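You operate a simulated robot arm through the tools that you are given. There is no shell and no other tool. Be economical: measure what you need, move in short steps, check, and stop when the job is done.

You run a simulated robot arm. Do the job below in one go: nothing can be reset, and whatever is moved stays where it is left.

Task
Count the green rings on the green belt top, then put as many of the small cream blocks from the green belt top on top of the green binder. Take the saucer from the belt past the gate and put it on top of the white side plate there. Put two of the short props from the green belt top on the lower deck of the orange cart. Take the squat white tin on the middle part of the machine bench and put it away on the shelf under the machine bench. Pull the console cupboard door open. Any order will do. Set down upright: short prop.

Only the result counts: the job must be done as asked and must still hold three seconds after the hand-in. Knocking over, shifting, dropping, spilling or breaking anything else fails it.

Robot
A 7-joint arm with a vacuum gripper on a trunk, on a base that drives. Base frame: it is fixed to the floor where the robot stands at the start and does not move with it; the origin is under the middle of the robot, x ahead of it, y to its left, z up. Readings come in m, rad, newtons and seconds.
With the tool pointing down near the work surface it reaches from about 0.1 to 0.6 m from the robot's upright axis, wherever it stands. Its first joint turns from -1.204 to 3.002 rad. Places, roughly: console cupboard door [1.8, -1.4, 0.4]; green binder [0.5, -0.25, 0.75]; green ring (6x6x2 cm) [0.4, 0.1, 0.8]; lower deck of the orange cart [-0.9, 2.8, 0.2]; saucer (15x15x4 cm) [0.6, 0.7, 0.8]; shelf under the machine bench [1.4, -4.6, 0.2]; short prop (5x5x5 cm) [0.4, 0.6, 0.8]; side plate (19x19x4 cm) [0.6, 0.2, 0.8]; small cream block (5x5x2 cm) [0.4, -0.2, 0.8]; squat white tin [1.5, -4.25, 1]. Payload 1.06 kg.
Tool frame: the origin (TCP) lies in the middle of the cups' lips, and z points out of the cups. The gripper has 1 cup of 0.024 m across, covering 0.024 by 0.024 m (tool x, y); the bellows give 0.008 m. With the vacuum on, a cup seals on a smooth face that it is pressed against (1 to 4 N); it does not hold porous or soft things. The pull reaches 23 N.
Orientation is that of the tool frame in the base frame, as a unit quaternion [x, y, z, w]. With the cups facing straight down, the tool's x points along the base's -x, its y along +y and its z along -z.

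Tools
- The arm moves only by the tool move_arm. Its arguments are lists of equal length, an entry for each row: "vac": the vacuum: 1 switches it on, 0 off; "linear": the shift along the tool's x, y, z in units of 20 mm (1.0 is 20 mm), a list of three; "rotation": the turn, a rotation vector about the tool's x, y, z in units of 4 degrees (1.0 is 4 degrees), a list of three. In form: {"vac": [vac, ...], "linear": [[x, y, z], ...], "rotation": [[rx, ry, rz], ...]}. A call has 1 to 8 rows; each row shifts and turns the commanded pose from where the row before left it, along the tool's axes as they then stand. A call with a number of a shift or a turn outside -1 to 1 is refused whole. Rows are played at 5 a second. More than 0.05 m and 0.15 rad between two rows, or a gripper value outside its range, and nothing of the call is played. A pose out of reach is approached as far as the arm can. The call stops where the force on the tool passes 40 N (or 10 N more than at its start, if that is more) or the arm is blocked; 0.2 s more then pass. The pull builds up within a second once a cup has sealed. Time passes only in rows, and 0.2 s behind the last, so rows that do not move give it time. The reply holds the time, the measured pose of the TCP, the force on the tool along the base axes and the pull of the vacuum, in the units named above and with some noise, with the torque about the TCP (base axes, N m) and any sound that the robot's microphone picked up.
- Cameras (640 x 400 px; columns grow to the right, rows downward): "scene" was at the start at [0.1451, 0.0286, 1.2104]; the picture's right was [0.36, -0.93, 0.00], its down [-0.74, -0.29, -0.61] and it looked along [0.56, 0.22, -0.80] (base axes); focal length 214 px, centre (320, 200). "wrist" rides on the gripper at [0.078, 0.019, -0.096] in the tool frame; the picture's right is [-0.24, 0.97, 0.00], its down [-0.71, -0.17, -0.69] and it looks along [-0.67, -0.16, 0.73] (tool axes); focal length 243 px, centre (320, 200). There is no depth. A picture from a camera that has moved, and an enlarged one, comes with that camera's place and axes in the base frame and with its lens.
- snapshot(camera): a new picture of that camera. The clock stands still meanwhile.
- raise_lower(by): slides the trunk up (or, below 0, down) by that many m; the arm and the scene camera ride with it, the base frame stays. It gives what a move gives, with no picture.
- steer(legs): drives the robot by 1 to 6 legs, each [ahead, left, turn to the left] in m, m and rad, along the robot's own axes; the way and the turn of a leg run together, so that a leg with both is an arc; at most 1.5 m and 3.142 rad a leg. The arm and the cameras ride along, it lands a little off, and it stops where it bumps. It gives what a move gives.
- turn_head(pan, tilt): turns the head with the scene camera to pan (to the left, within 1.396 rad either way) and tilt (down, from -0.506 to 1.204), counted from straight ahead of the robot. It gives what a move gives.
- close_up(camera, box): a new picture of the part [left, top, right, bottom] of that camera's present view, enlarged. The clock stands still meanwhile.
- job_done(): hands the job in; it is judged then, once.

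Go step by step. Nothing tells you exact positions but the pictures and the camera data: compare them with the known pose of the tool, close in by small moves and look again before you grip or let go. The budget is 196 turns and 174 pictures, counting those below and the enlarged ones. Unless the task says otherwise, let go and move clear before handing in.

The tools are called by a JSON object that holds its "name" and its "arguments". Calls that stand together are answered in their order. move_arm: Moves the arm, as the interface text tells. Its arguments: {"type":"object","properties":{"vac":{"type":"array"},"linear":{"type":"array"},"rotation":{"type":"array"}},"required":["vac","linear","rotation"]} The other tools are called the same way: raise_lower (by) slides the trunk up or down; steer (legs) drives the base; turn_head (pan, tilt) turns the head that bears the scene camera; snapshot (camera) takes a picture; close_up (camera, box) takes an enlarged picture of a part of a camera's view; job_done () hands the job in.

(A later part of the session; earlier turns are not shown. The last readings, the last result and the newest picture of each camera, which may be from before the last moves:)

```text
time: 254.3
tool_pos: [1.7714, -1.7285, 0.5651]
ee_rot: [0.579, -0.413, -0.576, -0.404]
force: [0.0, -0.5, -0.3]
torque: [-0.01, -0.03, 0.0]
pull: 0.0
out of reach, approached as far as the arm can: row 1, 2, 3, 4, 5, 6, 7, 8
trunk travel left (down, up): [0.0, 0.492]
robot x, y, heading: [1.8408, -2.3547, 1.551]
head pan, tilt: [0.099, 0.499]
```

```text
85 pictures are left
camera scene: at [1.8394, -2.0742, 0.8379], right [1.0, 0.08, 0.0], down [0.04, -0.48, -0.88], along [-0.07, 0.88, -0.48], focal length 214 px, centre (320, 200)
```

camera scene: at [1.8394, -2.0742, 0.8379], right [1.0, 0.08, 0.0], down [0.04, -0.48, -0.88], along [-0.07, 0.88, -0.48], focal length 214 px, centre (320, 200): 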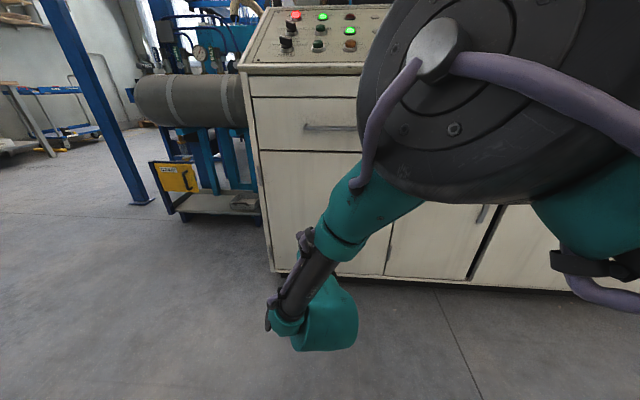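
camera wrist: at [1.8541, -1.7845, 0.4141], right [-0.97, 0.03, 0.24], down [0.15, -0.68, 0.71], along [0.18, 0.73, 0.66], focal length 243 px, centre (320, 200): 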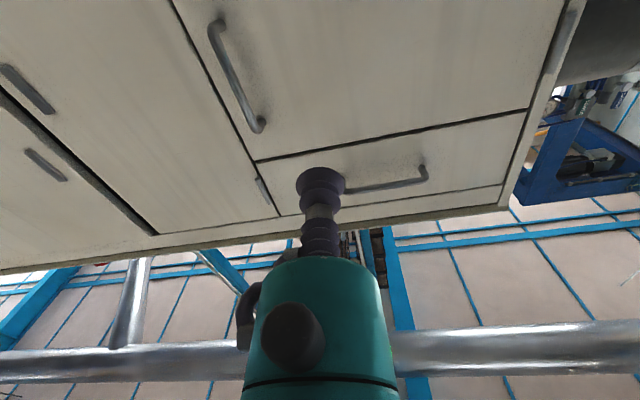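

The tool now points about 19° left of ahead, with the elbow high and behind, so a small turn of the base squares it to the door. I turn right 0.34 and check.

{"name": "steer", "arguments": {"legs": [[0, 0, -0.339]]}}

{"name": "snapshot", "arguments": {"camera": "wrist"}}

{"name": "turn_head", "arguments": {"pan": 0.5, "tilt": 0.5}}

{"name": "snapshot", "arguments": {"camera": "scene"}}

```text
time: 255.7
tool_pos: [1.9847, -1.74, 0.5655]
ee_rot: [-0.501, 0.504, 0.499, 0.495]
force: [-0.3, -0.3, -0.5]
torque: [-0.03, 0.0, 0.01]
pull: 0.0
trunk travel left (down, up): [0.0, 0.492]
robot x, y, heading: [1.8416, -2.3563, 1.21]
head pan, tilt: [0.099, 0.499]
```

```text
84 pictures are left
camera wrist: at [1.9641, -1.837, 0.4875], right [-0.97, 0.0, 0.24], down [0.18, -0.68, 0.71], along [0.17, 0.74, 0.66], focal length 243 px, centre (320, 200)
```

wrist: 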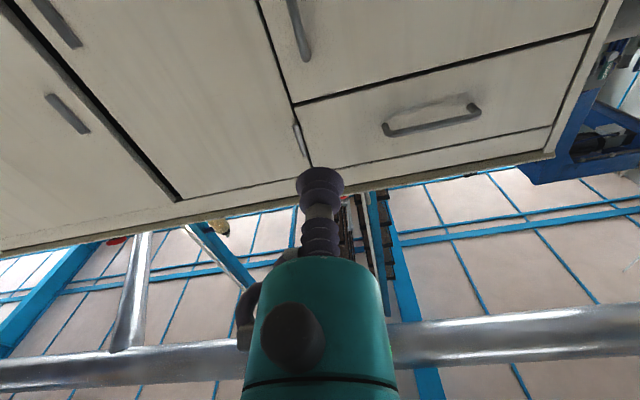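

```text
time: 256.6
tool_pos: [1.9853, -1.7409, 0.5647]
ee_rot: [-0.501, 0.505, 0.499, 0.495]
force: [0.6, -1.1, 0.4]
torque: [0.0, 0.03, 0.03]
pull: 0.1
trunk travel left (down, up): [0.0, 0.492]
robot x, y, heading: [1.8424, -2.3568, 1.215]
head pan, tilt: [0.499, 0.499]
```

```text
83 pictures are left
camera scene: at [1.8968, -2.0867, 0.8379], right [0.99, 0.14, 0.0], down [0.07, -0.47, -0.88], along [-0.12, 0.87, -0.48], focal length 214 px, centre (320, 200)
```

scene: 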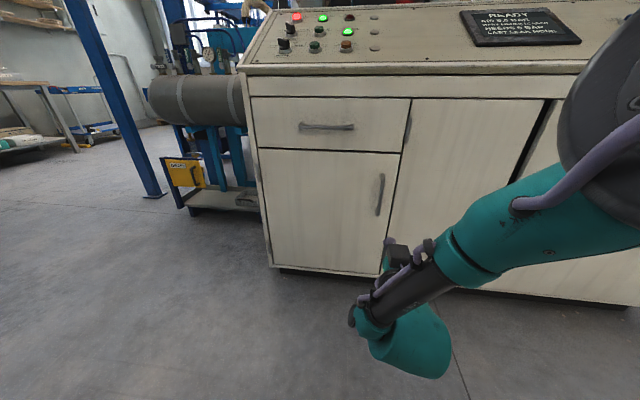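

The tool points straight at the door. I drive to place the cup about 5 cm from the face at x≈1.91.

{"name": "steer", "arguments": {"legs": [[0.255, 0.175, 0]]}}

{"name": "snapshot", "arguments": {"camera": "wrist"}}

{"name": "snapshot", "arguments": {"camera": "scene"}}

```text
time: 258.8
tool_pos: [1.9055, -1.4401, 0.5649]
ee_rot: [-0.501, 0.505, 0.499, 0.495]
force: [0.6, -0.1, 0.5]
torque: [-0.01, -0.01, 0.0]
pull: 0.0
trunk travel left (down, up): [0.0, 0.492]
robot x, y, heading: [1.7672, -2.055, 1.217]
head pan, tilt: [0.499, 0.499]
```

```text
82 pictures are left
camera wrist: at [1.8848, -1.5368, 0.4875], right [-0.97, 0.0, 0.24], down [0.18, -0.68, 0.71], along [0.16, 0.74, 0.66], focal length 243 px, centre (320, 200)
```

wrist: 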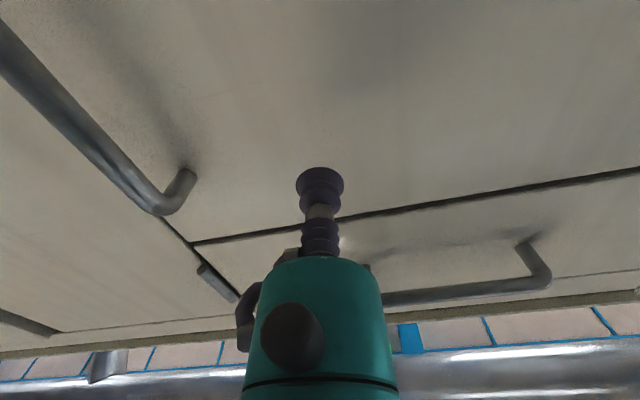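

```text
81 pictures are left
camera scene: at [1.8179, -1.7867, 0.8379], right [0.99, 0.14, 0.0], down [0.07, -0.47, -0.88], along [-0.12, 0.87, -0.48], focal length 214 px, centre (320, 200)
```

scene: 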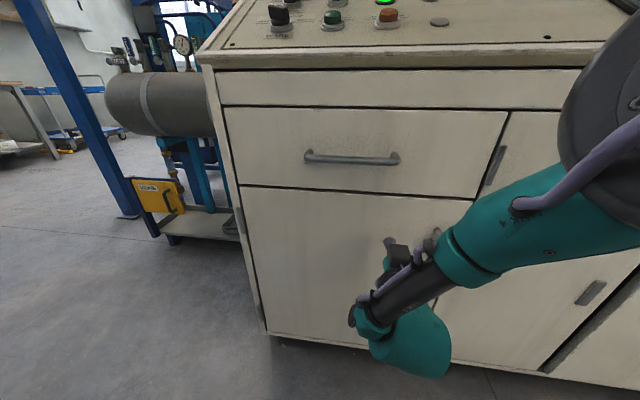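

{"name": "move_arm", "arguments": {"vac": [1, 1, 1, 1], "linear": [[0, 0, 0.5], [0, 0, 0.5], [0, 0, 0.5], [0, 0, 0.3]], "rotation": [[0, 0, 0], [0, 0, 0], [0, 0, 0], [0, 0, 0]]}}

```text
time: 259.8
tool_pos: [1.9005, -1.4057, 0.5684]
ee_rot: [-0.501, 0.506, 0.498, 0.496]
force: [0.2, -0.1, 0.7]
torque: [0.01, 0.0, -0.04]
pull: 0.0
out of reach, approached as far as the arm can: row 3
trunk travel left (down, up): [0.0, 0.492]
robot x, y, heading: [1.7622, -2.0534, 1.213]
head pan, tilt: [0.499, 0.499]
```

{"name": "move_arm", "arguments": {"vac": [1, 1, 1, 1, 1], "linear": [[0, 0, 0.25], [0, 0, 0.2], [0, 0, 0.2], [0, 0, 0.2], [0, 0, 0]], "rotation": [[0, 0, 0], [0, 0, 0], [0, 0, 0], [0, 0, 0], [0, 0, 0]]}}

```text
time: 261.0
tool_pos: [1.897, -1.3916, 0.5684]
ee_rot: [-0.501, 0.507, 0.497, 0.494]
force: [7.4, -15.2, -5.3]
torque: [0.04, 0.02, 0.1]
pull: 22.4
out of reach, approached as far as the arm can: row 1
trunk travel left (down, up): [0.0, 0.492]
robot x, y, heading: [1.7674, -2.0579, 1.211]
head pan, tilt: [0.499, 0.499]
```

Sealed on the door. I pull by swinging the base in a small arc about the hinge.

{"name": "steer", "arguments": {"legs": [[-0.041, 0.056, -0.1]]}}

{"name": "snapshot", "arguments": {"camera": "scene"}}

```text
time: 262.2
tool_pos: [1.8927, -1.423, 0.5716]
ee_rot: [-0.474, 0.53, 0.473, 0.52]
force: [2.9, 0.0, 4.3]
torque: [-0.03, -0.08, 0.04]
pull: 23.2
trunk travel left (down, up): [0.0, 0.492]
robot x, y, heading: [1.6927, -2.0697, 1.111]
head pan, tilt: [0.499, 0.499]
```

```text
80 pictures are left
camera scene: at [1.776, -1.8098, 0.8379], right [1.0, 0.04, 0.0], down [0.02, -0.48, -0.88], along [-0.04, 0.88, -0.48], focal length 214 px, centre (320, 200)
```

scene: 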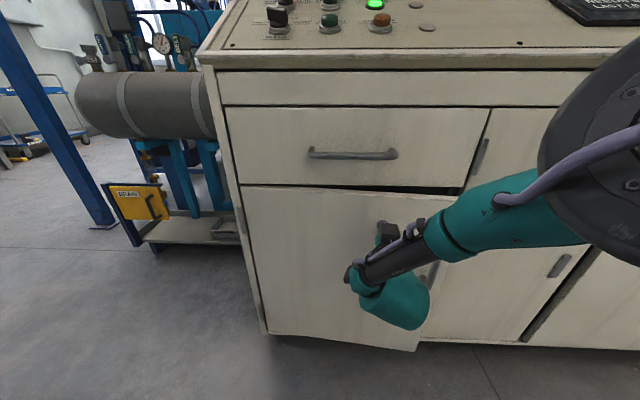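

The door is opening with low force. I continue the arc.

{"name": "steer", "arguments": {"legs": [[-0.081, 0.112, -0.2]]}}

{"name": "steer", "arguments": {"legs": [[-0.081, 0.112, -0.2]]}}

{"name": "snapshot", "arguments": {"camera": "scene"}}

```text
time: 263.8
tool_pos: [1.8855, -1.4877, 0.5707]
ee_rot: [-0.418, 0.576, 0.417, 0.566]
force: [-7.5, 3.2, -0.2]
torque: [0.03, 0.02, -0.03]
pull: 23.2
trunk travel left (down, up): [0.0, 0.492]
robot x, y, heading: [1.56, -2.0854, 0.905]
head pan, tilt: [0.499, 0.499]
```

```text
time: 265.4
tool_pos: [1.8621, -1.5482, 0.571]
ee_rot: [-0.359, 0.614, 0.359, 0.604]
force: [-7.8, 3.6, -0.3]
torque: [0.0, 0.02, -0.04]
pull: 23.0
trunk travel left (down, up): [0.0, 0.492]
robot x, y, heading: [1.4237, -2.0676, 0.709]
head pan, tilt: [0.499, 0.499]
```

```text
79 pictures are left
camera scene: at [1.6006, -1.855, 0.8379], right [0.93, -0.36, 0.0], down [-0.17, -0.45, -0.88], along [0.31, 0.82, -0.48], focal length 214 px, centre (320, 200)
```

scene: 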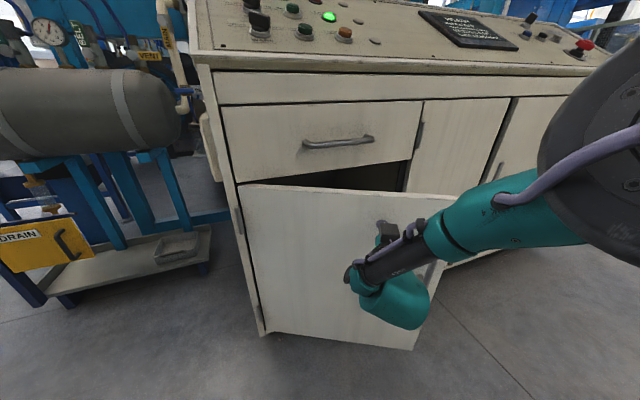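

{"name": "steer", "arguments": {"legs": [[-0.081, 0.112, -0.2]]}}

{"name": "steer", "arguments": {"legs": [[-0.081, 0.112, -0.2]]}}

{"name": "snapshot", "arguments": {"camera": "scene"}}

```text
time: 267.1
tool_pos: [1.8261, -1.5988, 0.5705]
ee_rot: [-0.294, 0.648, 0.295, 0.637]
force: [-7.5, 4.9, 0.1]
torque: [0.02, 0.0, -0.01]
pull: 22.7
trunk travel left (down, up): [0.0, 0.492]
robot x, y, heading: [1.2995, -2.0209, 0.51]
head pan, tilt: [0.499, 0.499]
```

```text
time: 268.7
tool_pos: [1.7774, -1.6435, 0.572]
ee_rot: [-0.227, 0.674, 0.231, 0.663]
force: [3.8, -3.7, 1.5]
torque: [-0.11, -0.06, 0.01]
pull: 22.7
trunk travel left (down, up): [0.0, 0.492]
robot x, y, heading: [1.1728, -1.9466, 0.3]
head pan, tilt: [0.499, 0.499]
```

```text
78 pictures are left
camera scene: at [1.4166, -1.825, 0.8379], right [0.72, -0.69, 0.0], down [-0.33, -0.34, -0.88], along [0.61, 0.63, -0.48], focal length 214 px, centre (320, 200)
```

scene: 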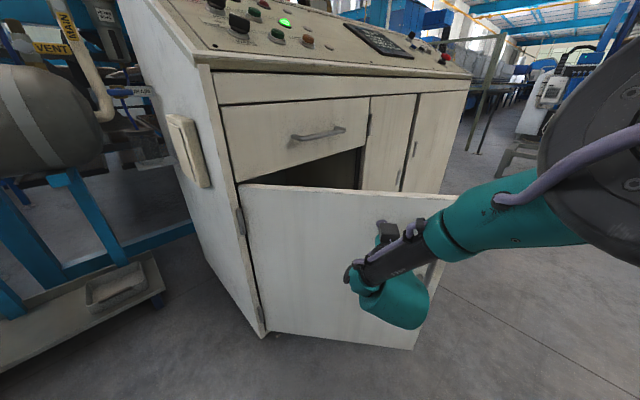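

{"name": "steer", "arguments": {"legs": [[-0.081, 0.112, -0.2]]}}

{"name": "steer", "arguments": {"legs": [[-0.081, 0.112, -0.2]]}}

{"name": "snapshot", "arguments": {"camera": "scene"}}

```text
time: 270.3
tool_pos: [1.7245, -1.6741, 0.5713]
ee_rot: [-0.162, 0.692, 0.166, 0.684]
force: [2.8, -3.7, 1.4]
torque: [-0.11, -0.04, 0.0]
pull: 23.4
trunk travel left (down, up): [0.0, 0.492]
robot x, y, heading: [1.0706, -1.855, 0.111]
head pan, tilt: [0.499, 0.499]
```

```text
time: 272.0
tool_pos: [1.6661, -1.6987, 0.5708]
ee_rot: [-0.091, 0.705, 0.096, 0.696]
force: [-2.5, 8.5, -0.3]
torque: [0.0, 0.06, -0.01]
pull: 22.3
trunk travel left (down, up): [0.0, 0.492]
robot x, y, heading: [0.9921, -1.7502, -0.088]
head pan, tilt: [0.499, 0.499]
```

```text
77 pictures are left
camera scene: at [1.2625, -1.7272, 0.8379], right [0.4, -0.92, 0.0], down [-0.44, -0.19, -0.88], along [0.81, 0.35, -0.48], focal length 214 px, centre (320, 200)
```

scene: 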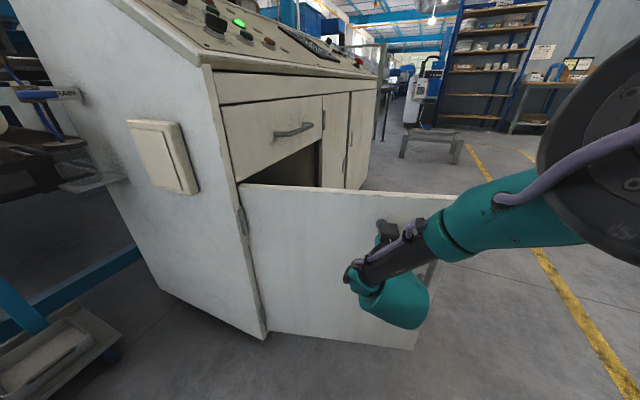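

{"name": "steer", "arguments": {"legs": [[-0.061, 0.084, -0.15]]}}

{"name": "move_arm", "arguments": {"vac": [0, 0, 0, 0, 0, 0, 0, 0], "linear": [[0, 0, 0], [0, 0, 0], [0, 0, 0], [0, 0, 0], [0, 0, 0], [0, 0, -0.5], [0, 0, -1], [0, 0, -1]], "rotation": [[0, 0, 0], [0, 0, 0], [0, 0, 0], [0, 0, 0], [0, 0, 0], [0, 0, 0], [0, 0, 0], [0, 0, 0]]}}

{"name": "snapshot", "arguments": {"camera": "scene"}}

```text
time: 273.4
tool_pos: [1.6213, -1.7094, 0.5719]
ee_rot: [-0.04, 0.709, 0.044, 0.703]
force: [-1.1, 9.0, -0.5]
torque: [-0.01, -0.02, 0.01]
pull: 22.2
trunk travel left (down, up): [0.0, 0.492]
robot x, y, heading: [0.9443, -1.6572, -0.24]
head pan, tilt: [0.499, 0.499]
```

```text
time: 275.1
tool_pos: [1.5705, -1.716, 0.5737]
ee_rot: [-0.039, 0.71, 0.044, 0.702]
force: [0.5, -0.4, -1.1]
torque: [0.0, 0.05, -0.04]
pull: 0.1
trunk travel left (down, up): [0.0, 0.492]
robot x, y, heading: [0.9452, -1.6569, -0.24]
head pan, tilt: [0.499, 0.499]
```

```text
76 pictures are left
camera scene: at [1.2179, -1.6776, 0.8379], right [0.26, -0.97, 0.0], down [-0.46, -0.12, -0.88], along [0.85, 0.23, -0.48], focal length 214 px, centre (320, 200)
```

scene: 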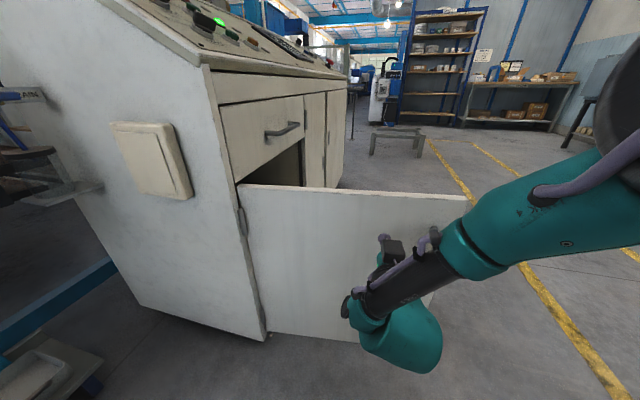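

The door stands open at about 83°. I back off, then raise the trunk and restore the tool to pointing down.

{"name": "steer", "arguments": {"legs": [[-0.25, 0, 0], [0, -0.8, 0]]}}

{"name": "raise_lower", "arguments": {"by": 0.4}}

{"name": "move_arm", "arguments": {"vac": [0, 0, 0, 0, 0, 0, 0, 0], "linear": [[-1, 0, 0], [-1, 0, 0], [0, 0, 0], [0, 0, 0], [0, 0, 0], [0, 0, 0], [0, 0, 0], [0, 0, 0]], "rotation": [[0, 0, 0], [0, 0, 0], [0.8, 0, 0], [0.8, 0, 0], [0.8, 0, 0], [0.8, 0, 0], [0.8, 0, 0], [0.8, 0, 0]]}}

{"name": "snapshot", "arguments": {"camera": "scene"}}

```text
time: 284.1
tool_pos: [1.1244, -2.4632, 0.5726]
ee_rot: [-0.032, 0.71, 0.037, 0.703]
force: [-0.4, -0.6, 1.1]
torque: [0.04, 0.01, 0.01]
pull: 0.0
trunk travel left (down, up): [0.0, 0.492]
robot x, y, heading: [0.4974, -2.3889, -0.257]
head pan, tilt: [0.499, 0.499]
```

```text
time: 288.0
tool_pos: [1.0845, -2.4524, 1.1332]
ee_rot: [-0.064, 0.602, 0.004, 0.796]
force: [0.1, -0.5, -0.3]
torque: [0.0, 0.03, -0.01]
pull: 0.0
trunk travel left (down, up): [-0.4, 0.092]
robot x, y, heading: [0.4986, -2.3905, -0.261]
head pan, tilt: [0.499, 0.499]
```

```text
time: 289.8
tool_pos: [1.0734, -2.4488, 1.1728]
ee_rot: [0.071, 0.594, -0.097, 0.795]
force: [0.0, 0.4, 0.4]
torque: [0.02, -0.02, -0.06]
pull: 0.0
trunk travel left (down, up): [-0.4, 0.092]
robot x, y, heading: [0.4962, -2.3915, -0.258]
head pan, tilt: [0.499, 0.499]
```

```text
75 pictures are left
camera scene: at [0.6609, -2.3884, 1.2457], right [0.24, -0.97, 0.0], down [-0.47, -0.11, -0.88], along [0.85, 0.21, -0.48], focal length 214 px, centre (320, 200)
```

scene: 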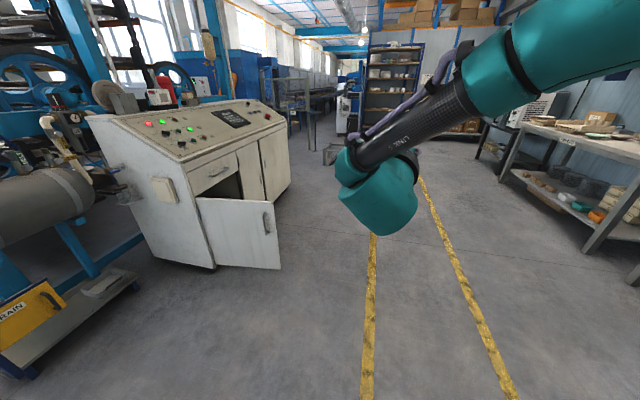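

{"name": "move_arm", "arguments": {"vac": [0, 0, 0, 0, 0, 0, 0, 0], "linear": [[0.4, 0, -0.26], [0.4, 0, -0.26], [0.4, 0, -0.26], [0.4, 0, -0.26], [0.4, 0, -0.26], [0.4, 0, -0.26], [0.4, 0, -0.26], [0.4, 0, -0.26]], "rotation": [[0, 1, 0], [0, 1, 0], [0, 1, 0], [0, 1, 0], [0, 1, 0], [0, 1, 0], [0, 1, 0], [0, 1, 0]]}}

{"name": "move_arm", "arguments": {"vac": [0, 0, 0, 0, 0, 0, 0, 0], "linear": [[0.45, 0, -0.02], [0.45, 0, -0.02], [0.45, 0, -0.02], [0.45, 0, -0.02], [0.45, 0, -0.02], [0.45, 0, -0.02], [0.45, 0, -0.02], [0.45, 0, -0.02]], "rotation": [[0, 1, 0], [0, 1, 0], [0, 1, 0], [0, 1, 0], [0, 1, 0], [0, 1, 0], [0, 1, 0], [0, 1, 0]]}}

{"name": "move_arm", "arguments": {"vac": [0, 0, 0, 0, 0, 0, 0, 0], "linear": [[0.4, 0, 0.2], [0.4, 0, 0.2], [0.4, 0, 0.2], [0.4, 0, 0.2], [0.4, 0, 0.2], [0.4, 0, 0.2], [0.4, 0, 0.2], [0.4, 0, 0.2]], "rotation": [[0, 1, 0], [0, 1, 0], [0, 1, 0], [0, 1, 0], [0, 1, 0], [0, 1, 0], [0, 1, 0], [0, 1, 0]]}}

{"name": "snapshot", "arguments": {"camera": "scene"}}

```text
time: 291.6
tool_pos: [1.0357, -2.4413, 1.1074]
ee_rot: [0.094, 0.79, -0.074, 0.601]
force: [-0.4, 0.3, 0.6]
torque: [-0.01, 0.01, 0.03]
pull: 0.0
trunk travel left (down, up): [-0.4, 0.092]
robot x, y, heading: [0.4989, -2.3934, -0.268]
head pan, tilt: [0.499, 0.499]
```

```text
time: 293.4
tool_pos: [1.0008, -2.4315, 1.0468]
ee_rot: [0.111, 0.925, -0.045, 0.36]
force: [0.2, -0.8, 1.0]
torque: [0.02, 0.01, -0.02]
pull: 0.1
trunk travel left (down, up): [-0.4, 0.092]
robot x, y, heading: [0.4994, -2.392, -0.261]
head pan, tilt: [0.499, 0.499]
```

```text
time: 295.2
tool_pos: [0.9606, -2.4223, 0.9902]
ee_rot: [0.119, 0.989, -0.013, 0.091]
force: [-0.4, 0.5, 0.5]
torque: [0.01, -0.03, 0.0]
pull: 0.1
trunk travel left (down, up): [-0.4, 0.092]
robot x, y, heading: [0.498, -2.3929, -0.263]
head pan, tilt: [0.499, 0.499]
```

```text
74 pictures are left
camera scene: at [0.6609, -2.3885, 1.2457], right [0.24, -0.97, 0.0], down [-0.47, -0.11, -0.88], along [0.85, 0.21, -0.48], focal length 214 px, centre (320, 200)
```

scene: 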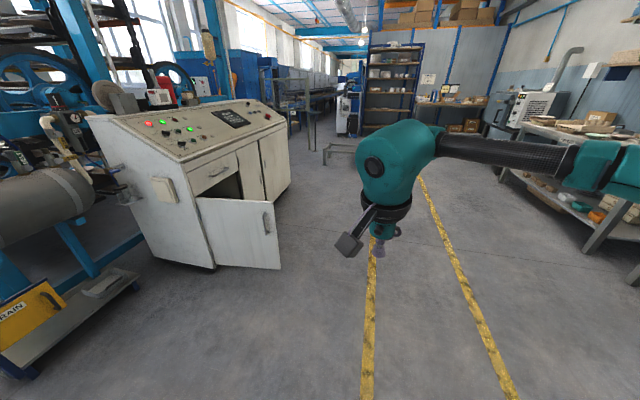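

{"name": "move_arm", "arguments": {"vac": [0, 0, 0], "linear": [[0, 0, 0], [0, 0, 0], [0, 0, 0]], "rotation": [[0, 1, 0], [0, 1, 0], [0, 0.63, 0]]}}

{"name": "steer", "arguments": {"legs": [[0, 0, -1.305], [0.8, 0.9, 0]]}}

{"name": "turn_head", "arguments": {"pan": 0.1, "tilt": 0.5}}

{"name": "snapshot", "arguments": {"camera": "scene"}}

```text
time: 296.0
tool_pos: [0.9595, -2.4226, 0.9878]
ee_rot: [0.12, 0.993, -0.001, -0.001]
force: [0.2, -0.1, 1.6]
torque: [0.02, 0.0, 0.03]
pull: 0.1
trunk travel left (down, up): [-0.4, 0.092]
robot x, y, heading: [0.5002, -2.3911, -0.263]
head pan, tilt: [0.499, 0.499]
```

```text
time: 307.7
tool_pos: [1.4871, -3.6644, 0.9884]
ee_rot: [0.708, 0.706, -0.002, -0.001]
force: [0.3, -0.3, -0.4]
torque: [0.07, 0.02, 0.02]
pull: 0.1
trunk travel left (down, up): [-0.4, 0.092]
robot x, y, heading: [1.4103, -3.2099, -1.589]
head pan, tilt: [0.499, 0.499]
```

```text
time: 308.6
tool_pos: [1.4889, -3.6639, 0.9881]
ee_rot: [0.708, 0.706, -0.001, -0.001]
force: [-0.1, 0.5, -0.5]
torque: [0.04, -0.01, -0.02]
pull: 0.0
trunk travel left (down, up): [-0.4, 0.092]
robot x, y, heading: [1.4098, -3.2049, -1.589]
head pan, tilt: [0.099, 0.499]
```

```text
73 pictures are left
camera scene: at [1.4153, -3.3714, 1.2457], right [-1.0, -0.08, 0.0], down [-0.04, 0.48, -0.88], along [0.07, -0.88, -0.48], focal length 214 px, centre (320, 200)
```

scene: 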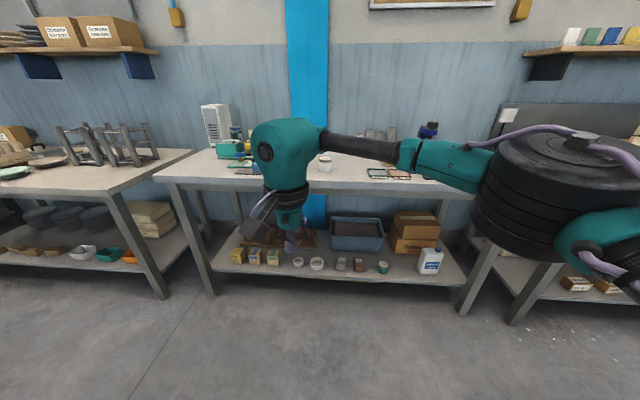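

{"name": "close_up", "arguments": {"camera": "scene", "box": [150, 110, 500, 310]}}

{"name": "snapshot", "arguments": {"camera": "wrist"}}

```text
1.83 times, centred on (325, 210) of scene
camera zoom: at [1.4153, -3.3714, 1.2457], right [-1.0, -0.08, 0.0], down [-0.04, 0.48, -0.88], along [0.07, -0.88, -0.48], focal length 392 px, centre (311, 182)
```

zoom: 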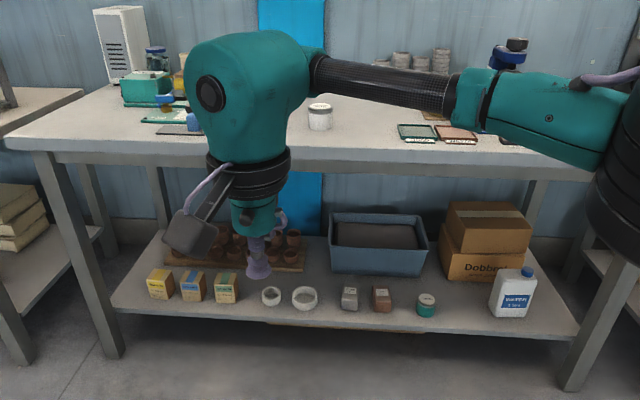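

```text
71 pictures are left
camera wrist: at [1.5062, -3.5848, 1.0837], right [0.97, -0.24, 0.0], down [-0.17, -0.71, 0.69], along [-0.16, -0.67, -0.73], focal length 243 px, centre (320, 200)
```

wrist: 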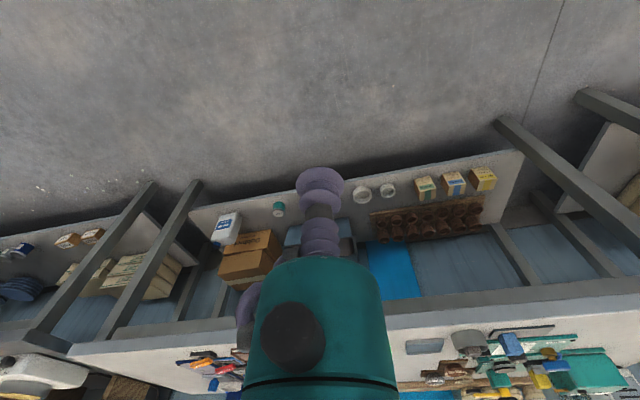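

The squat white tin is near (1.46, -4.27) with its top at about z 0.96. Shelf front edge is at y≈-4.31 with a free gap around x≈0.97. I raise the arm and drive up to the bench.

{"name": "move_arm", "arguments": {"vac": [0, 0, 0, 0, 0], "linear": [[0, 0, -1], [0, 0, -1], [0, 0, -1], [0, 0, -1], [0, 0, -1]], "rotation": [[0, 0, 0], [0, 0, 0], [0, 0, 0], [0, 0, 0], [0, 0, 0]]}}

{"name": "steer", "arguments": {"legs": [[0.5, 0, 0.018]]}}

{"name": "turn_head", "arguments": {"pan": 0, "tilt": 0.7}}

{"name": "snapshot", "arguments": {"camera": "scene"}}

{"name": "snapshot", "arguments": {"camera": "wrist"}}

```text
time: 309.8
tool_pos: [1.4891, -3.6613, 1.0856]
ee_rot: [0.708, 0.706, -0.001, -0.001]
force: [0.5, -0.9, 0.5]
torque: [-0.01, -0.04, -0.02]
pull: 0.1
trunk travel left (down, up): [-0.4, 0.092]
robot x, y, heading: [1.4093, -3.2082, -1.589]
head pan, tilt: [0.099, 0.499]
```

```text
time: 312.7
tool_pos: [1.4959, -4.1553, 1.0867]
ee_rot: [0.699, 0.716, -0.001, -0.002]
force: [-0.3, 0.7, -0.9]
torque: [0.02, -0.01, -0.02]
pull: 0.1
trunk travel left (down, up): [-0.4, 0.092]
robot x, y, heading: [1.4017, -3.7037, -1.57]
head pan, tilt: [0.099, 0.499]
```

```text
time: 313.4
tool_pos: [1.4958, -4.1548, 1.0871]
ee_rot: [0.699, 0.715, -0.002, -0.001]
force: [0.6, 0.2, 0.8]
torque: [0.0, 0.0, -0.04]
pull: 0.0
trunk travel left (down, up): [-0.4, 0.092]
robot x, y, heading: [1.4057, -3.7034, -1.566]
head pan, tilt: [0.0, 0.7]
```

```text
70 pictures are left
camera scene: at [1.4062, -3.8619, 1.2281], right [-1.0, 0.0, 0.0], down [0.0, 0.64, -0.77], along [0.0, -0.77, -0.64], focal length 214 px, centre (320, 200)
```

scene: 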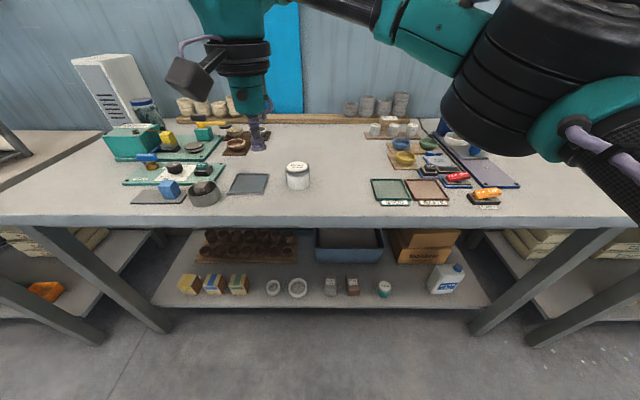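

```text
69 pictures are left
camera wrist: at [1.5126, -4.0762, 1.1811], right [0.98, -0.21, 0.0], down [-0.15, -0.71, 0.69], along [-0.15, -0.67, -0.73], focal length 243 px, centre (320, 200)
```

wrist: 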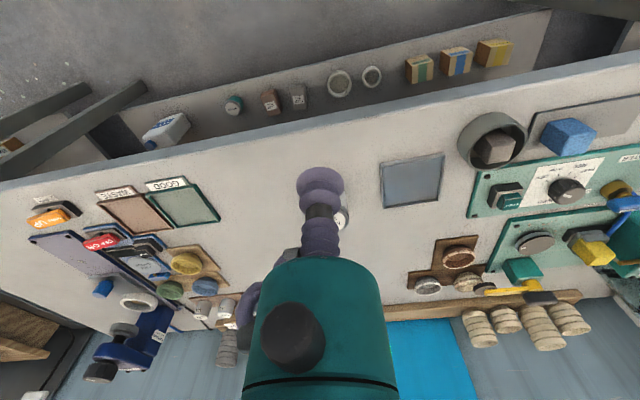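

{"name": "steer", "arguments": {"legs": [[0.1, 0, 0]]}}

{"name": "move_arm", "arguments": {"vac": [0, 0, 0, 0], "linear": [[-0.8, -0.4, 0], [-0.8, -0.4, 0], [-0.8, -0.4, 0.5], [-0.8, -0.3, 0.5]], "rotation": [[0, 0, 0], [0, 0, 0], [0, 0, 0], [0, 0, 0]]}}

{"name": "snapshot", "arguments": {"camera": "wrist"}}

{"name": "close_up", "arguments": {"camera": "scene", "box": [240, 100, 400, 240]}}

```text
time: 314.6
tool_pos: [1.4962, -4.2582, 1.0851]
ee_rot: [0.698, 0.716, -0.002, -0.002]
force: [-0.1, -0.1, 0.2]
torque: [0.08, 0.01, 0.0]
pull: 0.0
trunk travel left (down, up): [-0.4, 0.092]
robot x, y, heading: [1.404, -3.8062, -1.569]
head pan, tilt: [0.0, 0.7]
```

```text
time: 315.6
tool_pos: [1.4685, -4.3218, 1.0668]
ee_rot: [0.698, 0.717, -0.001, -0.001]
force: [0.5, -0.4, -0.2]
torque: [-0.01, 0.0, 0.01]
pull: 0.1
trunk travel left (down, up): [-0.4, 0.092]
robot x, y, heading: [1.4056, -3.8071, -1.563]
head pan, tilt: [0.0, 0.7]
```

```text
68 pictures are left
camera wrist: at [1.4841, -4.2421, 1.1619], right [0.98, -0.21, 0.0], down [-0.15, -0.71, 0.69], along [-0.15, -0.67, -0.73], focal length 243 px, centre (320, 200)
```

wrist: 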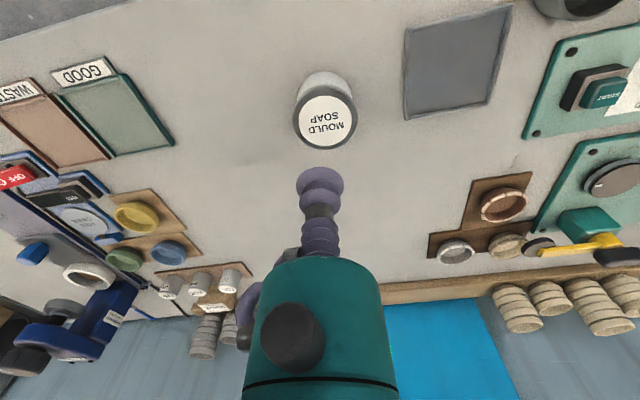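

```text
2.86 times, centred on (320, 170) of scene
camera zoom: at [1.4066, -3.9631, 1.228], right [-1.0, 0.0, 0.0], down [0.0, 0.64, -0.76], along [0.0, -0.76, -0.64], focal length 613 px, centre (320, 286)
```

zoom: 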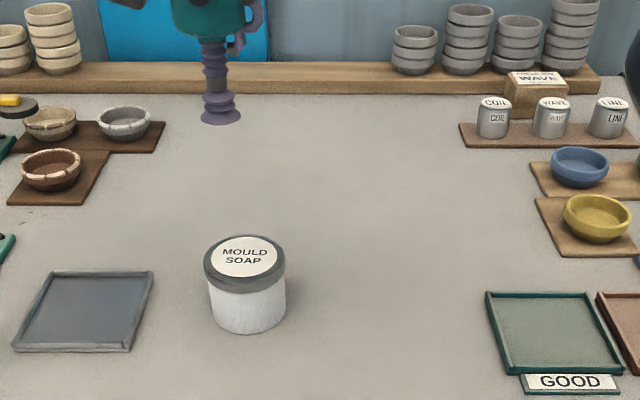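

The MOULD SOAP tin's lid centre is at about (1.466, -4.348, 0.933). I line up and descend.

{"name": "move_arm", "arguments": {"vac": [0, 0, 0, 0, 0, 0, 0], "linear": [[-0.7, -0.1, 0], [-0.65, 0, 0], [0, 0, 1], [0, 0, 1], [0, 0, 1], [0, 0, 1], [0, 0, 1]], "rotation": [[0, 0, 0], [0, 0, 0], [0, 0, 0], [0, 0, 0], [0, 0, 0], [0, 0, 0], [0, 0, 0]]}}

{"name": "close_up", "arguments": {"camera": "wrist", "box": [220, 80, 420, 220]}}

```text
time: 317.2
tool_pos: [1.4664, -4.3499, 0.9677]
ee_rot: [0.699, 0.715, -0.001, -0.001]
force: [0.2, 0.9, -0.5]
torque: [0.01, -0.03, 0.01]
pull: 0.1
trunk travel left (down, up): [-0.4, 0.092]
robot x, y, heading: [1.4077, -3.8073, -1.572]
head pan, tilt: [0.0, 0.7]
```

```text
2.86 times, centred on (320, 150) of wrist
camera zoom: at [1.4823, -4.2705, 1.0621], right [0.98, -0.21, 0.0], down [-0.15, -0.71, 0.69], along [-0.15, -0.67, -0.73], focal length 693 px, centre (320, 343)
```

zoom: 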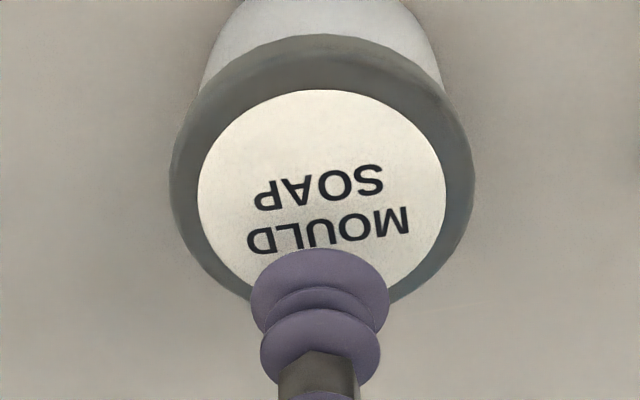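

{"name": "move_arm", "arguments": {"vac": [1, 1, 1, 1, 1, 1], "linear": [[0, 0, 1], [0, 0, 0.4], [0, 0, 0.25], [0, 0, 0.15], [0, 0, 0.1], [0, 0, 0]], "rotation": [[0, 0, 0], [0, 0, 0], [0, 0, 0], [0, 0, 0], [0, 0, 0], [0, 0, 0]]}}

```text
time: 318.6
tool_pos: [1.4664, -4.3479, 0.9297]
ee_rot: [0.699, 0.715, -0.001, 0.001]
force: [-3.4, -4.0, 20.5]
torque: [0.06, -0.03, -0.06]
pull: 22.7
trunk travel left (down, up): [-0.4, 0.092]
robot x, y, heading: [1.4076, -3.8074, -1.567]
head pan, tilt: [0.0, 0.7]
```

Sealed. Lift and back off. I plan to place it in the shelf gap at about (0.99, -4.365), approaching facing south-west (heading -2.0) so the elbow stays off the bench leg.

{"name": "move_arm", "arguments": {"vac": [1, 1, 1, 1, 1, 1, 1, 1], "linear": [[0, 0, -0.4], [0, 0, -1], [0, 0, -1], [0, 0, -1], [0, 0, -1], [0, 0, -1], [0, 0, 0], [0, 0, 0]], "rotation": [[0, 0, 0], [0, 0, 0], [0, 0, 0], [0, 0, 0], [0, 0, 0], [0, 0, 0], [0, 0, 0], [0, 0, 0]]}}

{"name": "steer", "arguments": {"legs": [[-0.4, 0, 0], [0, 0, -0.43]]}}

{"name": "snapshot", "arguments": {"camera": "scene"}}

```text
time: 320.4
tool_pos: [1.4662, -4.3486, 1.0364]
ee_rot: [0.698, 0.716, -0.001, -0.001]
force: [0.6, 0.8, -2.1]
torque: [-0.04, 0.0, 0.0]
pull: 23.0
trunk travel left (down, up): [-0.4, 0.092]
robot x, y, heading: [1.4033, -3.8078, -1.566]
head pan, tilt: [0.0, 0.7]
```

```text
time: 324.1
tool_pos: [1.2354, -3.926, 1.0358]
ee_rot: [0.833, 0.554, -0.001, -0.001]
force: [0.4, -0.1, -1.8]
torque: [0.03, 0.03, -0.01]
pull: 22.8
trunk travel left (down, up): [-0.4, 0.092]
robot x, y, heading: [1.4002, -3.4066, -1.986]
head pan, tilt: [0.0, 0.7]
```

```text
65 pictures are left
camera scene: at [1.3377, -3.5487, 1.228], right [-0.91, 0.4, 0.0], down [0.26, 0.59, -0.76], along [-0.31, -0.7, -0.64], focal length 214 px, centre (320, 200)
```

scene: 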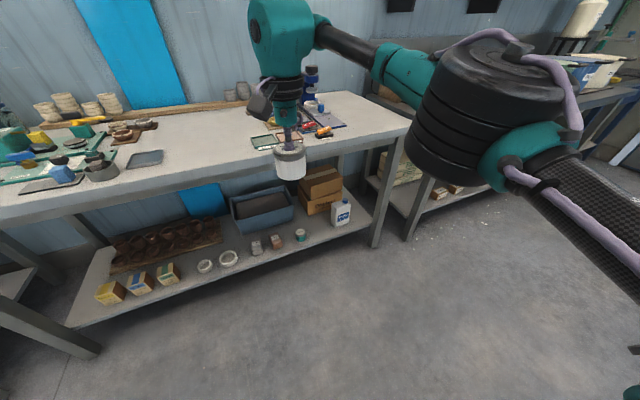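

{"name": "steer", "arguments": {"legs": [[0.1, 0, 0]]}}

{"name": "raise_lower", "arguments": {"by": -0.2}}

{"name": "raise_lower", "arguments": {"by": -0.2}}

{"name": "move_arm", "arguments": {"vac": [1, 1, 1, 1, 1, 1, 1, 1], "linear": [[0, -0.3, 1], [0, -0.3, 1], [0, -0.3, 1], [0, -0.3, 1], [0, -0.3, 1], [0, -0.3, 1], [0, -0.3, 1], [0, -0.3, 1]], "rotation": [[0, 0, 0], [0, 0, 0], [0, 0, 0], [0, 0, 0], [0, 0, 0], [0, 0, 0], [0, 0, 0], [0, 0, 0]]}}

{"name": "snapshot", "arguments": {"camera": "scene"}}

{"name": "snapshot", "arguments": {"camera": "wrist"}}

```text
time: 325.3
tool_pos: [1.1943, -4.0187, 1.0336]
ee_rot: [0.832, 0.555, -0.001, -0.002]
force: [-0.2, 0.6, -1.8]
torque: [0.02, 0.0, -0.01]
pull: 22.4
trunk travel left (down, up): [-0.4, 0.092]
robot x, y, heading: [1.3604, -3.4992, -1.983]
head pan, tilt: [0.0, 0.7]
```

```text
time: 327.5
tool_pos: [1.1957, -4.0169, 0.8358]
ee_rot: [0.832, 0.554, -0.002, -0.001]
force: [-0.5, 0.1, -2.1]
torque: [0.0, 0.03, 0.0]
pull: 22.9
trunk travel left (down, up): [-0.2, 0.292]
robot x, y, heading: [1.3614, -3.4996, -1.983]
head pan, tilt: [0.0, 0.7]
```

```text
time: 329.6
tool_pos: [1.1952, -4.0181, 0.6349]
ee_rot: [0.833, 0.554, -0.001, -0.001]
force: [-0.5, -0.8, -2.5]
torque: [-0.02, 0.0, 0.04]
pull: 22.8
trunk travel left (down, up): [0.0, 0.492]
robot x, y, heading: [1.3596, -3.4978, -1.989]
head pan, tilt: [0.0, 0.7]
```

```text
time: 331.4
tool_pos: [1.1536, -3.9991, 0.4769]
ee_rot: [0.832, 0.554, 0.0, -0.001]
force: [-0.5, -0.2, -2.0]
torque: [0.01, 0.03, 0.0]
pull: 23.0
trunk travel left (down, up): [0.0, 0.492]
robot x, y, heading: [1.3561, -3.4982, -1.987]
head pan, tilt: [0.0, 0.7]
```

```text
64 pictures are left
camera scene: at [1.2507, -3.7461, 0.8201], right [-0.91, 0.4, 0.0], down [0.26, 0.59, -0.76], along [-0.31, -0.7, -0.64], focal length 214 px, centre (320, 200)
```

scene: 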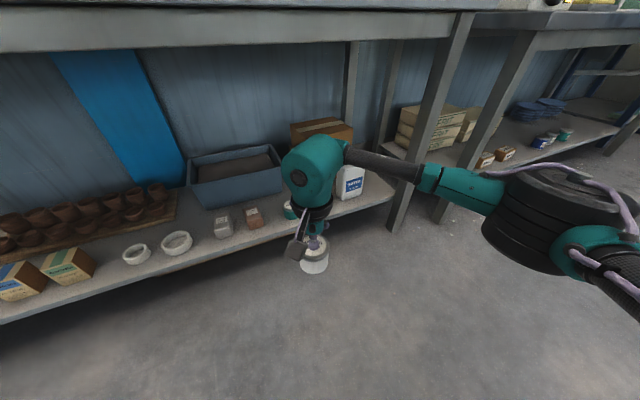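

```text
63 pictures are left
camera wrist: at [1.1993, -3.9333, 0.5714], right [0.81, -0.59, 0.0], down [-0.43, -0.59, 0.69], along [-0.41, -0.55, -0.73], focal length 243 px, centre (320, 200)
```

wrist: 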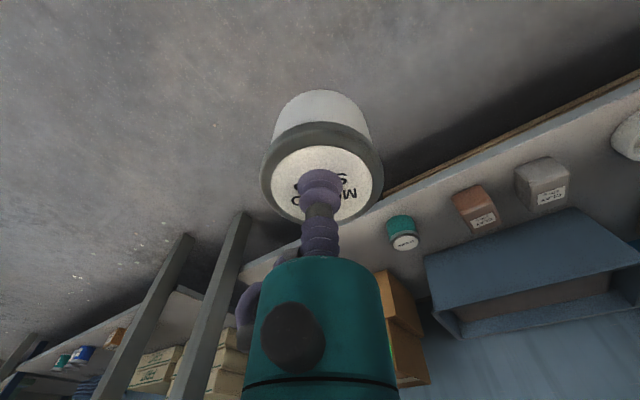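

{"name": "move_arm", "arguments": {"vac": [1, 1, 1, 1, 1, 1], "linear": [[0, 0, 1], [0, 0, 1], [0, 0, 1], [0, 0, 1], [0, 0, 1], [0, 0, 1]], "rotation": [[0, 0, 0], [0, 0, 0], [0, 0, 0], [0, 0, 0], [0, 0, 0], [0, 0, 0]]}}

{"name": "steer", "arguments": {"legs": [[0.25, -0.01, 0]]}}

{"name": "snapshot", "arguments": {"camera": "scene"}}

{"name": "snapshot", "arguments": {"camera": "wrist"}}

```text
time: 332.8
tool_pos: [1.1508, -4.0004, 0.3545]
ee_rot: [0.832, 0.555, -0.001, -0.002]
force: [-0.5, -0.1, -2.1]
torque: [0.04, 0.0, 0.02]
pull: 23.0
trunk travel left (down, up): [0.0, 0.492]
robot x, y, heading: [1.3558, -3.4977, -1.986]
head pan, tilt: [0.0, 0.7]
```

```text
time: 334.7
tool_pos: [1.0392, -4.2241, 0.3545]
ee_rot: [0.833, 0.554, -0.001, -0.001]
force: [0.0, -0.2, -2.3]
torque: [0.0, 0.02, -0.01]
pull: 22.2
trunk travel left (down, up): [0.0, 0.492]
robot x, y, heading: [1.2503, -3.7208, -1.989]
head pan, tilt: [0.0, 0.7]
```

```text
62 pictures are left
camera scene: at [1.1406, -3.969, 0.8201], right [-0.91, 0.41, 0.0], down [0.26, 0.59, -0.76], along [-0.31, -0.7, -0.64], focal length 214 px, centre (320, 200)
```

scene: 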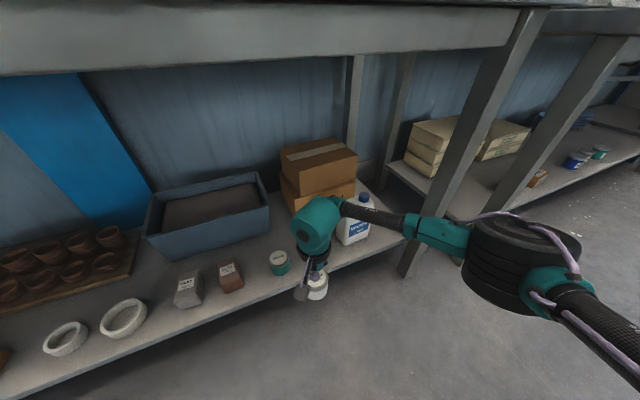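

```text
61 pictures are left
camera wrist: at [1.0865, -4.158, 0.4495], right [0.8, -0.59, 0.0], down [-0.43, -0.59, 0.69], along [-0.41, -0.55, -0.73], focal length 243 px, centre (320, 200)
```

wrist: 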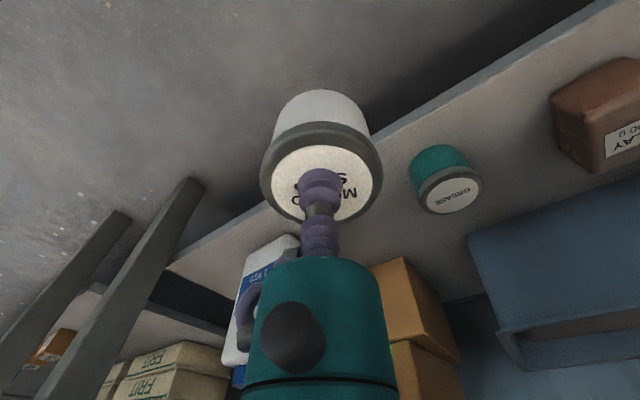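

{"name": "steer", "arguments": {"legs": [[0.12, 0.005, 0]]}}

{"name": "move_arm", "arguments": {"vac": [1, 1, 1, 1], "linear": [[-0.7, 0, 0], [-0.7, 0, 0], [-0.7, 0, 0], [-0.6, 0, 0]], "rotation": [[0, 0, 0], [0, 0, 0], [0, 0, 0], [0, 0, 0]]}}

{"name": "snapshot", "arguments": {"camera": "scene"}}

{"name": "snapshot", "arguments": {"camera": "wrist"}}

```text
time: 335.9
tool_pos: [0.9917, -4.3345, 0.3543]
ee_rot: [0.834, 0.552, -0.001, -0.001]
force: [0.5, -0.3, -2.3]
torque: [-0.04, -0.01, -0.02]
pull: 22.4
trunk travel left (down, up): [0.0, 0.492]
robot x, y, heading: [1.2048, -3.8338, -1.986]
head pan, tilt: [0.0, 0.7]
```

```text
time: 336.9
tool_pos: [0.972, -4.3856, 0.3535]
ee_rot: [0.834, 0.552, -0.001, -0.002]
force: [0.1, 0.0, -1.4]
torque: [0.02, 0.0, 0.01]
pull: 23.2
trunk travel left (down, up): [0.0, 0.492]
robot x, y, heading: [1.2053, -3.8325, -1.996]
head pan, tilt: [0.0, 0.7]
```

```text
60 pictures are left
camera scene: at [1.0949, -4.0812, 0.8201], right [-0.91, 0.41, 0.0], down [0.26, 0.59, -0.76], along [-0.31, -0.7, -0.64], focal length 214 px, centre (320, 200)
```

scene: 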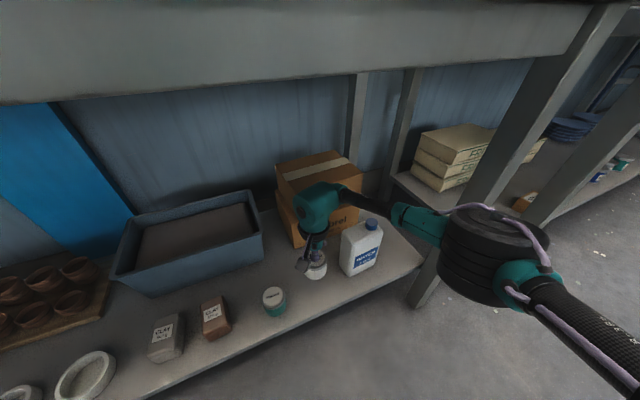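

```text
59 pictures are left
camera wrist: at [1.0189, -4.3202, 0.4488], right [0.8, -0.6, 0.0], down [-0.43, -0.59, 0.69], along [-0.41, -0.55, -0.73], focal length 243 px, centre (320, 200)
```

wrist: 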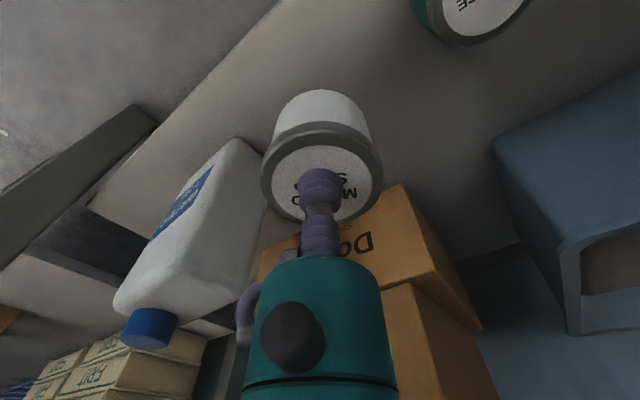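

{"name": "move_arm", "arguments": {"vac": [1, 1, 1, 1], "linear": [[0, 0.6, 0], [0, 0, 1], [0, 0, 1], [0, 0, 1]], "rotation": [[0, 0, 0], [0, 0, 0], [0, 0, 0], [0, 0, 0]]}}

{"name": "snapshot", "arguments": {"camera": "wrist"}}

{"name": "close_up", "arguments": {"camera": "scene", "box": [230, 160, 430, 320]}}

```text
time: 337.9
tool_pos: [0.9822, -4.3894, 0.2908]
ee_rot: [0.834, 0.551, -0.001, -0.001]
force: [-0.4, 0.6, -2.2]
torque: [-0.02, 0.0, -0.01]
pull: 22.6
trunk travel left (down, up): [0.0, 0.492]
robot x, y, heading: [1.2049, -3.8371, -1.998]
head pan, tilt: [0.0, 0.7]
```

```text
58 pictures are left
camera wrist: at [1.03, -4.3247, 0.3863], right [0.8, -0.6, 0.0], down [-0.43, -0.58, 0.69], along [-0.41, -0.55, -0.73], focal length 243 px, centre (320, 200)
```

wrist: 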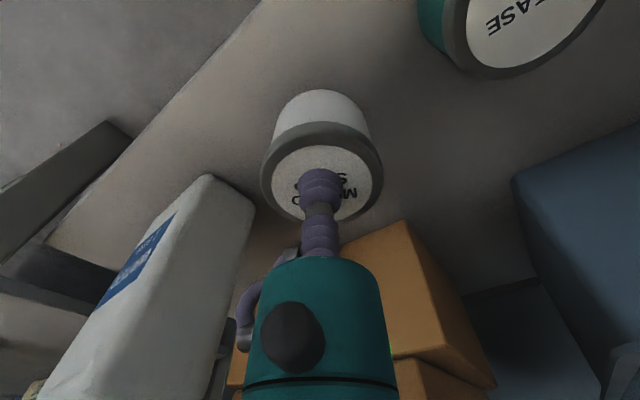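

```text
2.50 times, centred on (330, 240) of scene
camera zoom: at [1.0948, -4.0812, 0.8201], right [-0.91, 0.41, 0.0], down [0.26, 0.59, -0.76], along [-0.31, -0.7, -0.64], focal length 536 px, centre (295, 100)
```

zoom: 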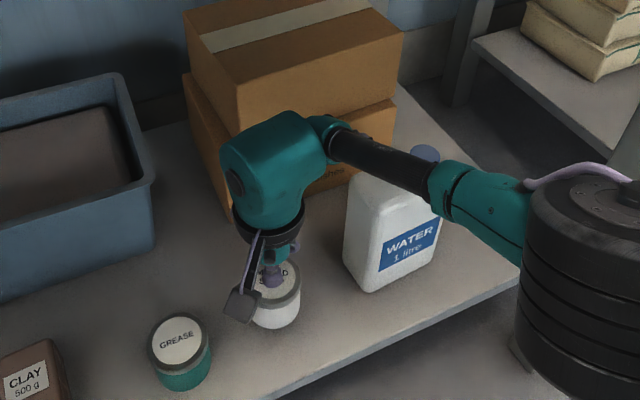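

{"name": "move_arm", "arguments": {"vac": [1, 1, 1, 1, 1], "linear": [[0, 0, 0.4], [0, 0, 0.3], [0, 0, 0.3], [0, 0, 0.2], [0, 0, 0.2]], "rotation": [[0, 0, 0], [0, 0, 0], [0, 0, 0], [0, 0, 0], [0, 0, 0]]}}

{"name": "snapshot", "arguments": {"camera": "wrist"}}

```text
time: 339.1
tool_pos: [0.9826, -4.3891, 0.2646]
ee_rot: [0.834, 0.552, 0.0, -0.002]
force: [0.0, 0.7, -2.7]
torque: [0.03, 0.06, 0.01]
pull: 23.4
trunk travel left (down, up): [0.0, 0.492]
robot x, y, heading: [1.2089, -3.8347, -1.993]
head pan, tilt: [0.0, 0.7]
```

```text
56 pictures are left
camera wrist: at [1.0298, -4.3242, 0.3605], right [0.8, -0.6, 0.0], down [-0.43, -0.59, 0.69], along [-0.41, -0.55, -0.73], focal length 243 px, centre (320, 200)
```

wrist: 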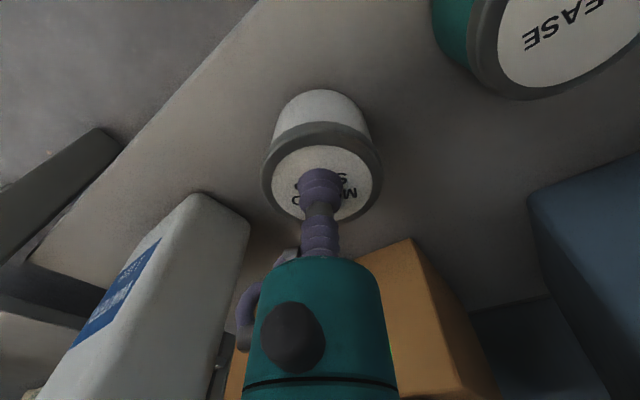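

{"name": "move_arm", "arguments": {"vac": [1, 1, 1, 1, 1], "linear": [[0, 0, 0.2], [0, 0, 0.15], [0, 0, 0.15], [0, 0, 0.15], [0, 0, 0.1]], "rotation": [[0, 0, 0], [0, 0, 0], [0, 0, 0], [0, 0, 0], [0, 0, 0]]}}

```text
time: 340.3
tool_pos: [0.9827, -4.3891, 0.2537]
ee_rot: [0.834, 0.552, 0.0, -0.001]
force: [1.0, 2.0, 16.0]
torque: [0.02, -0.03, -0.06]
pull: 23.0
trunk travel left (down, up): [0.0, 0.492]
robot x, y, heading: [1.2057, -3.8353, -1.997]
head pan, tilt: [0.0, 0.7]
```

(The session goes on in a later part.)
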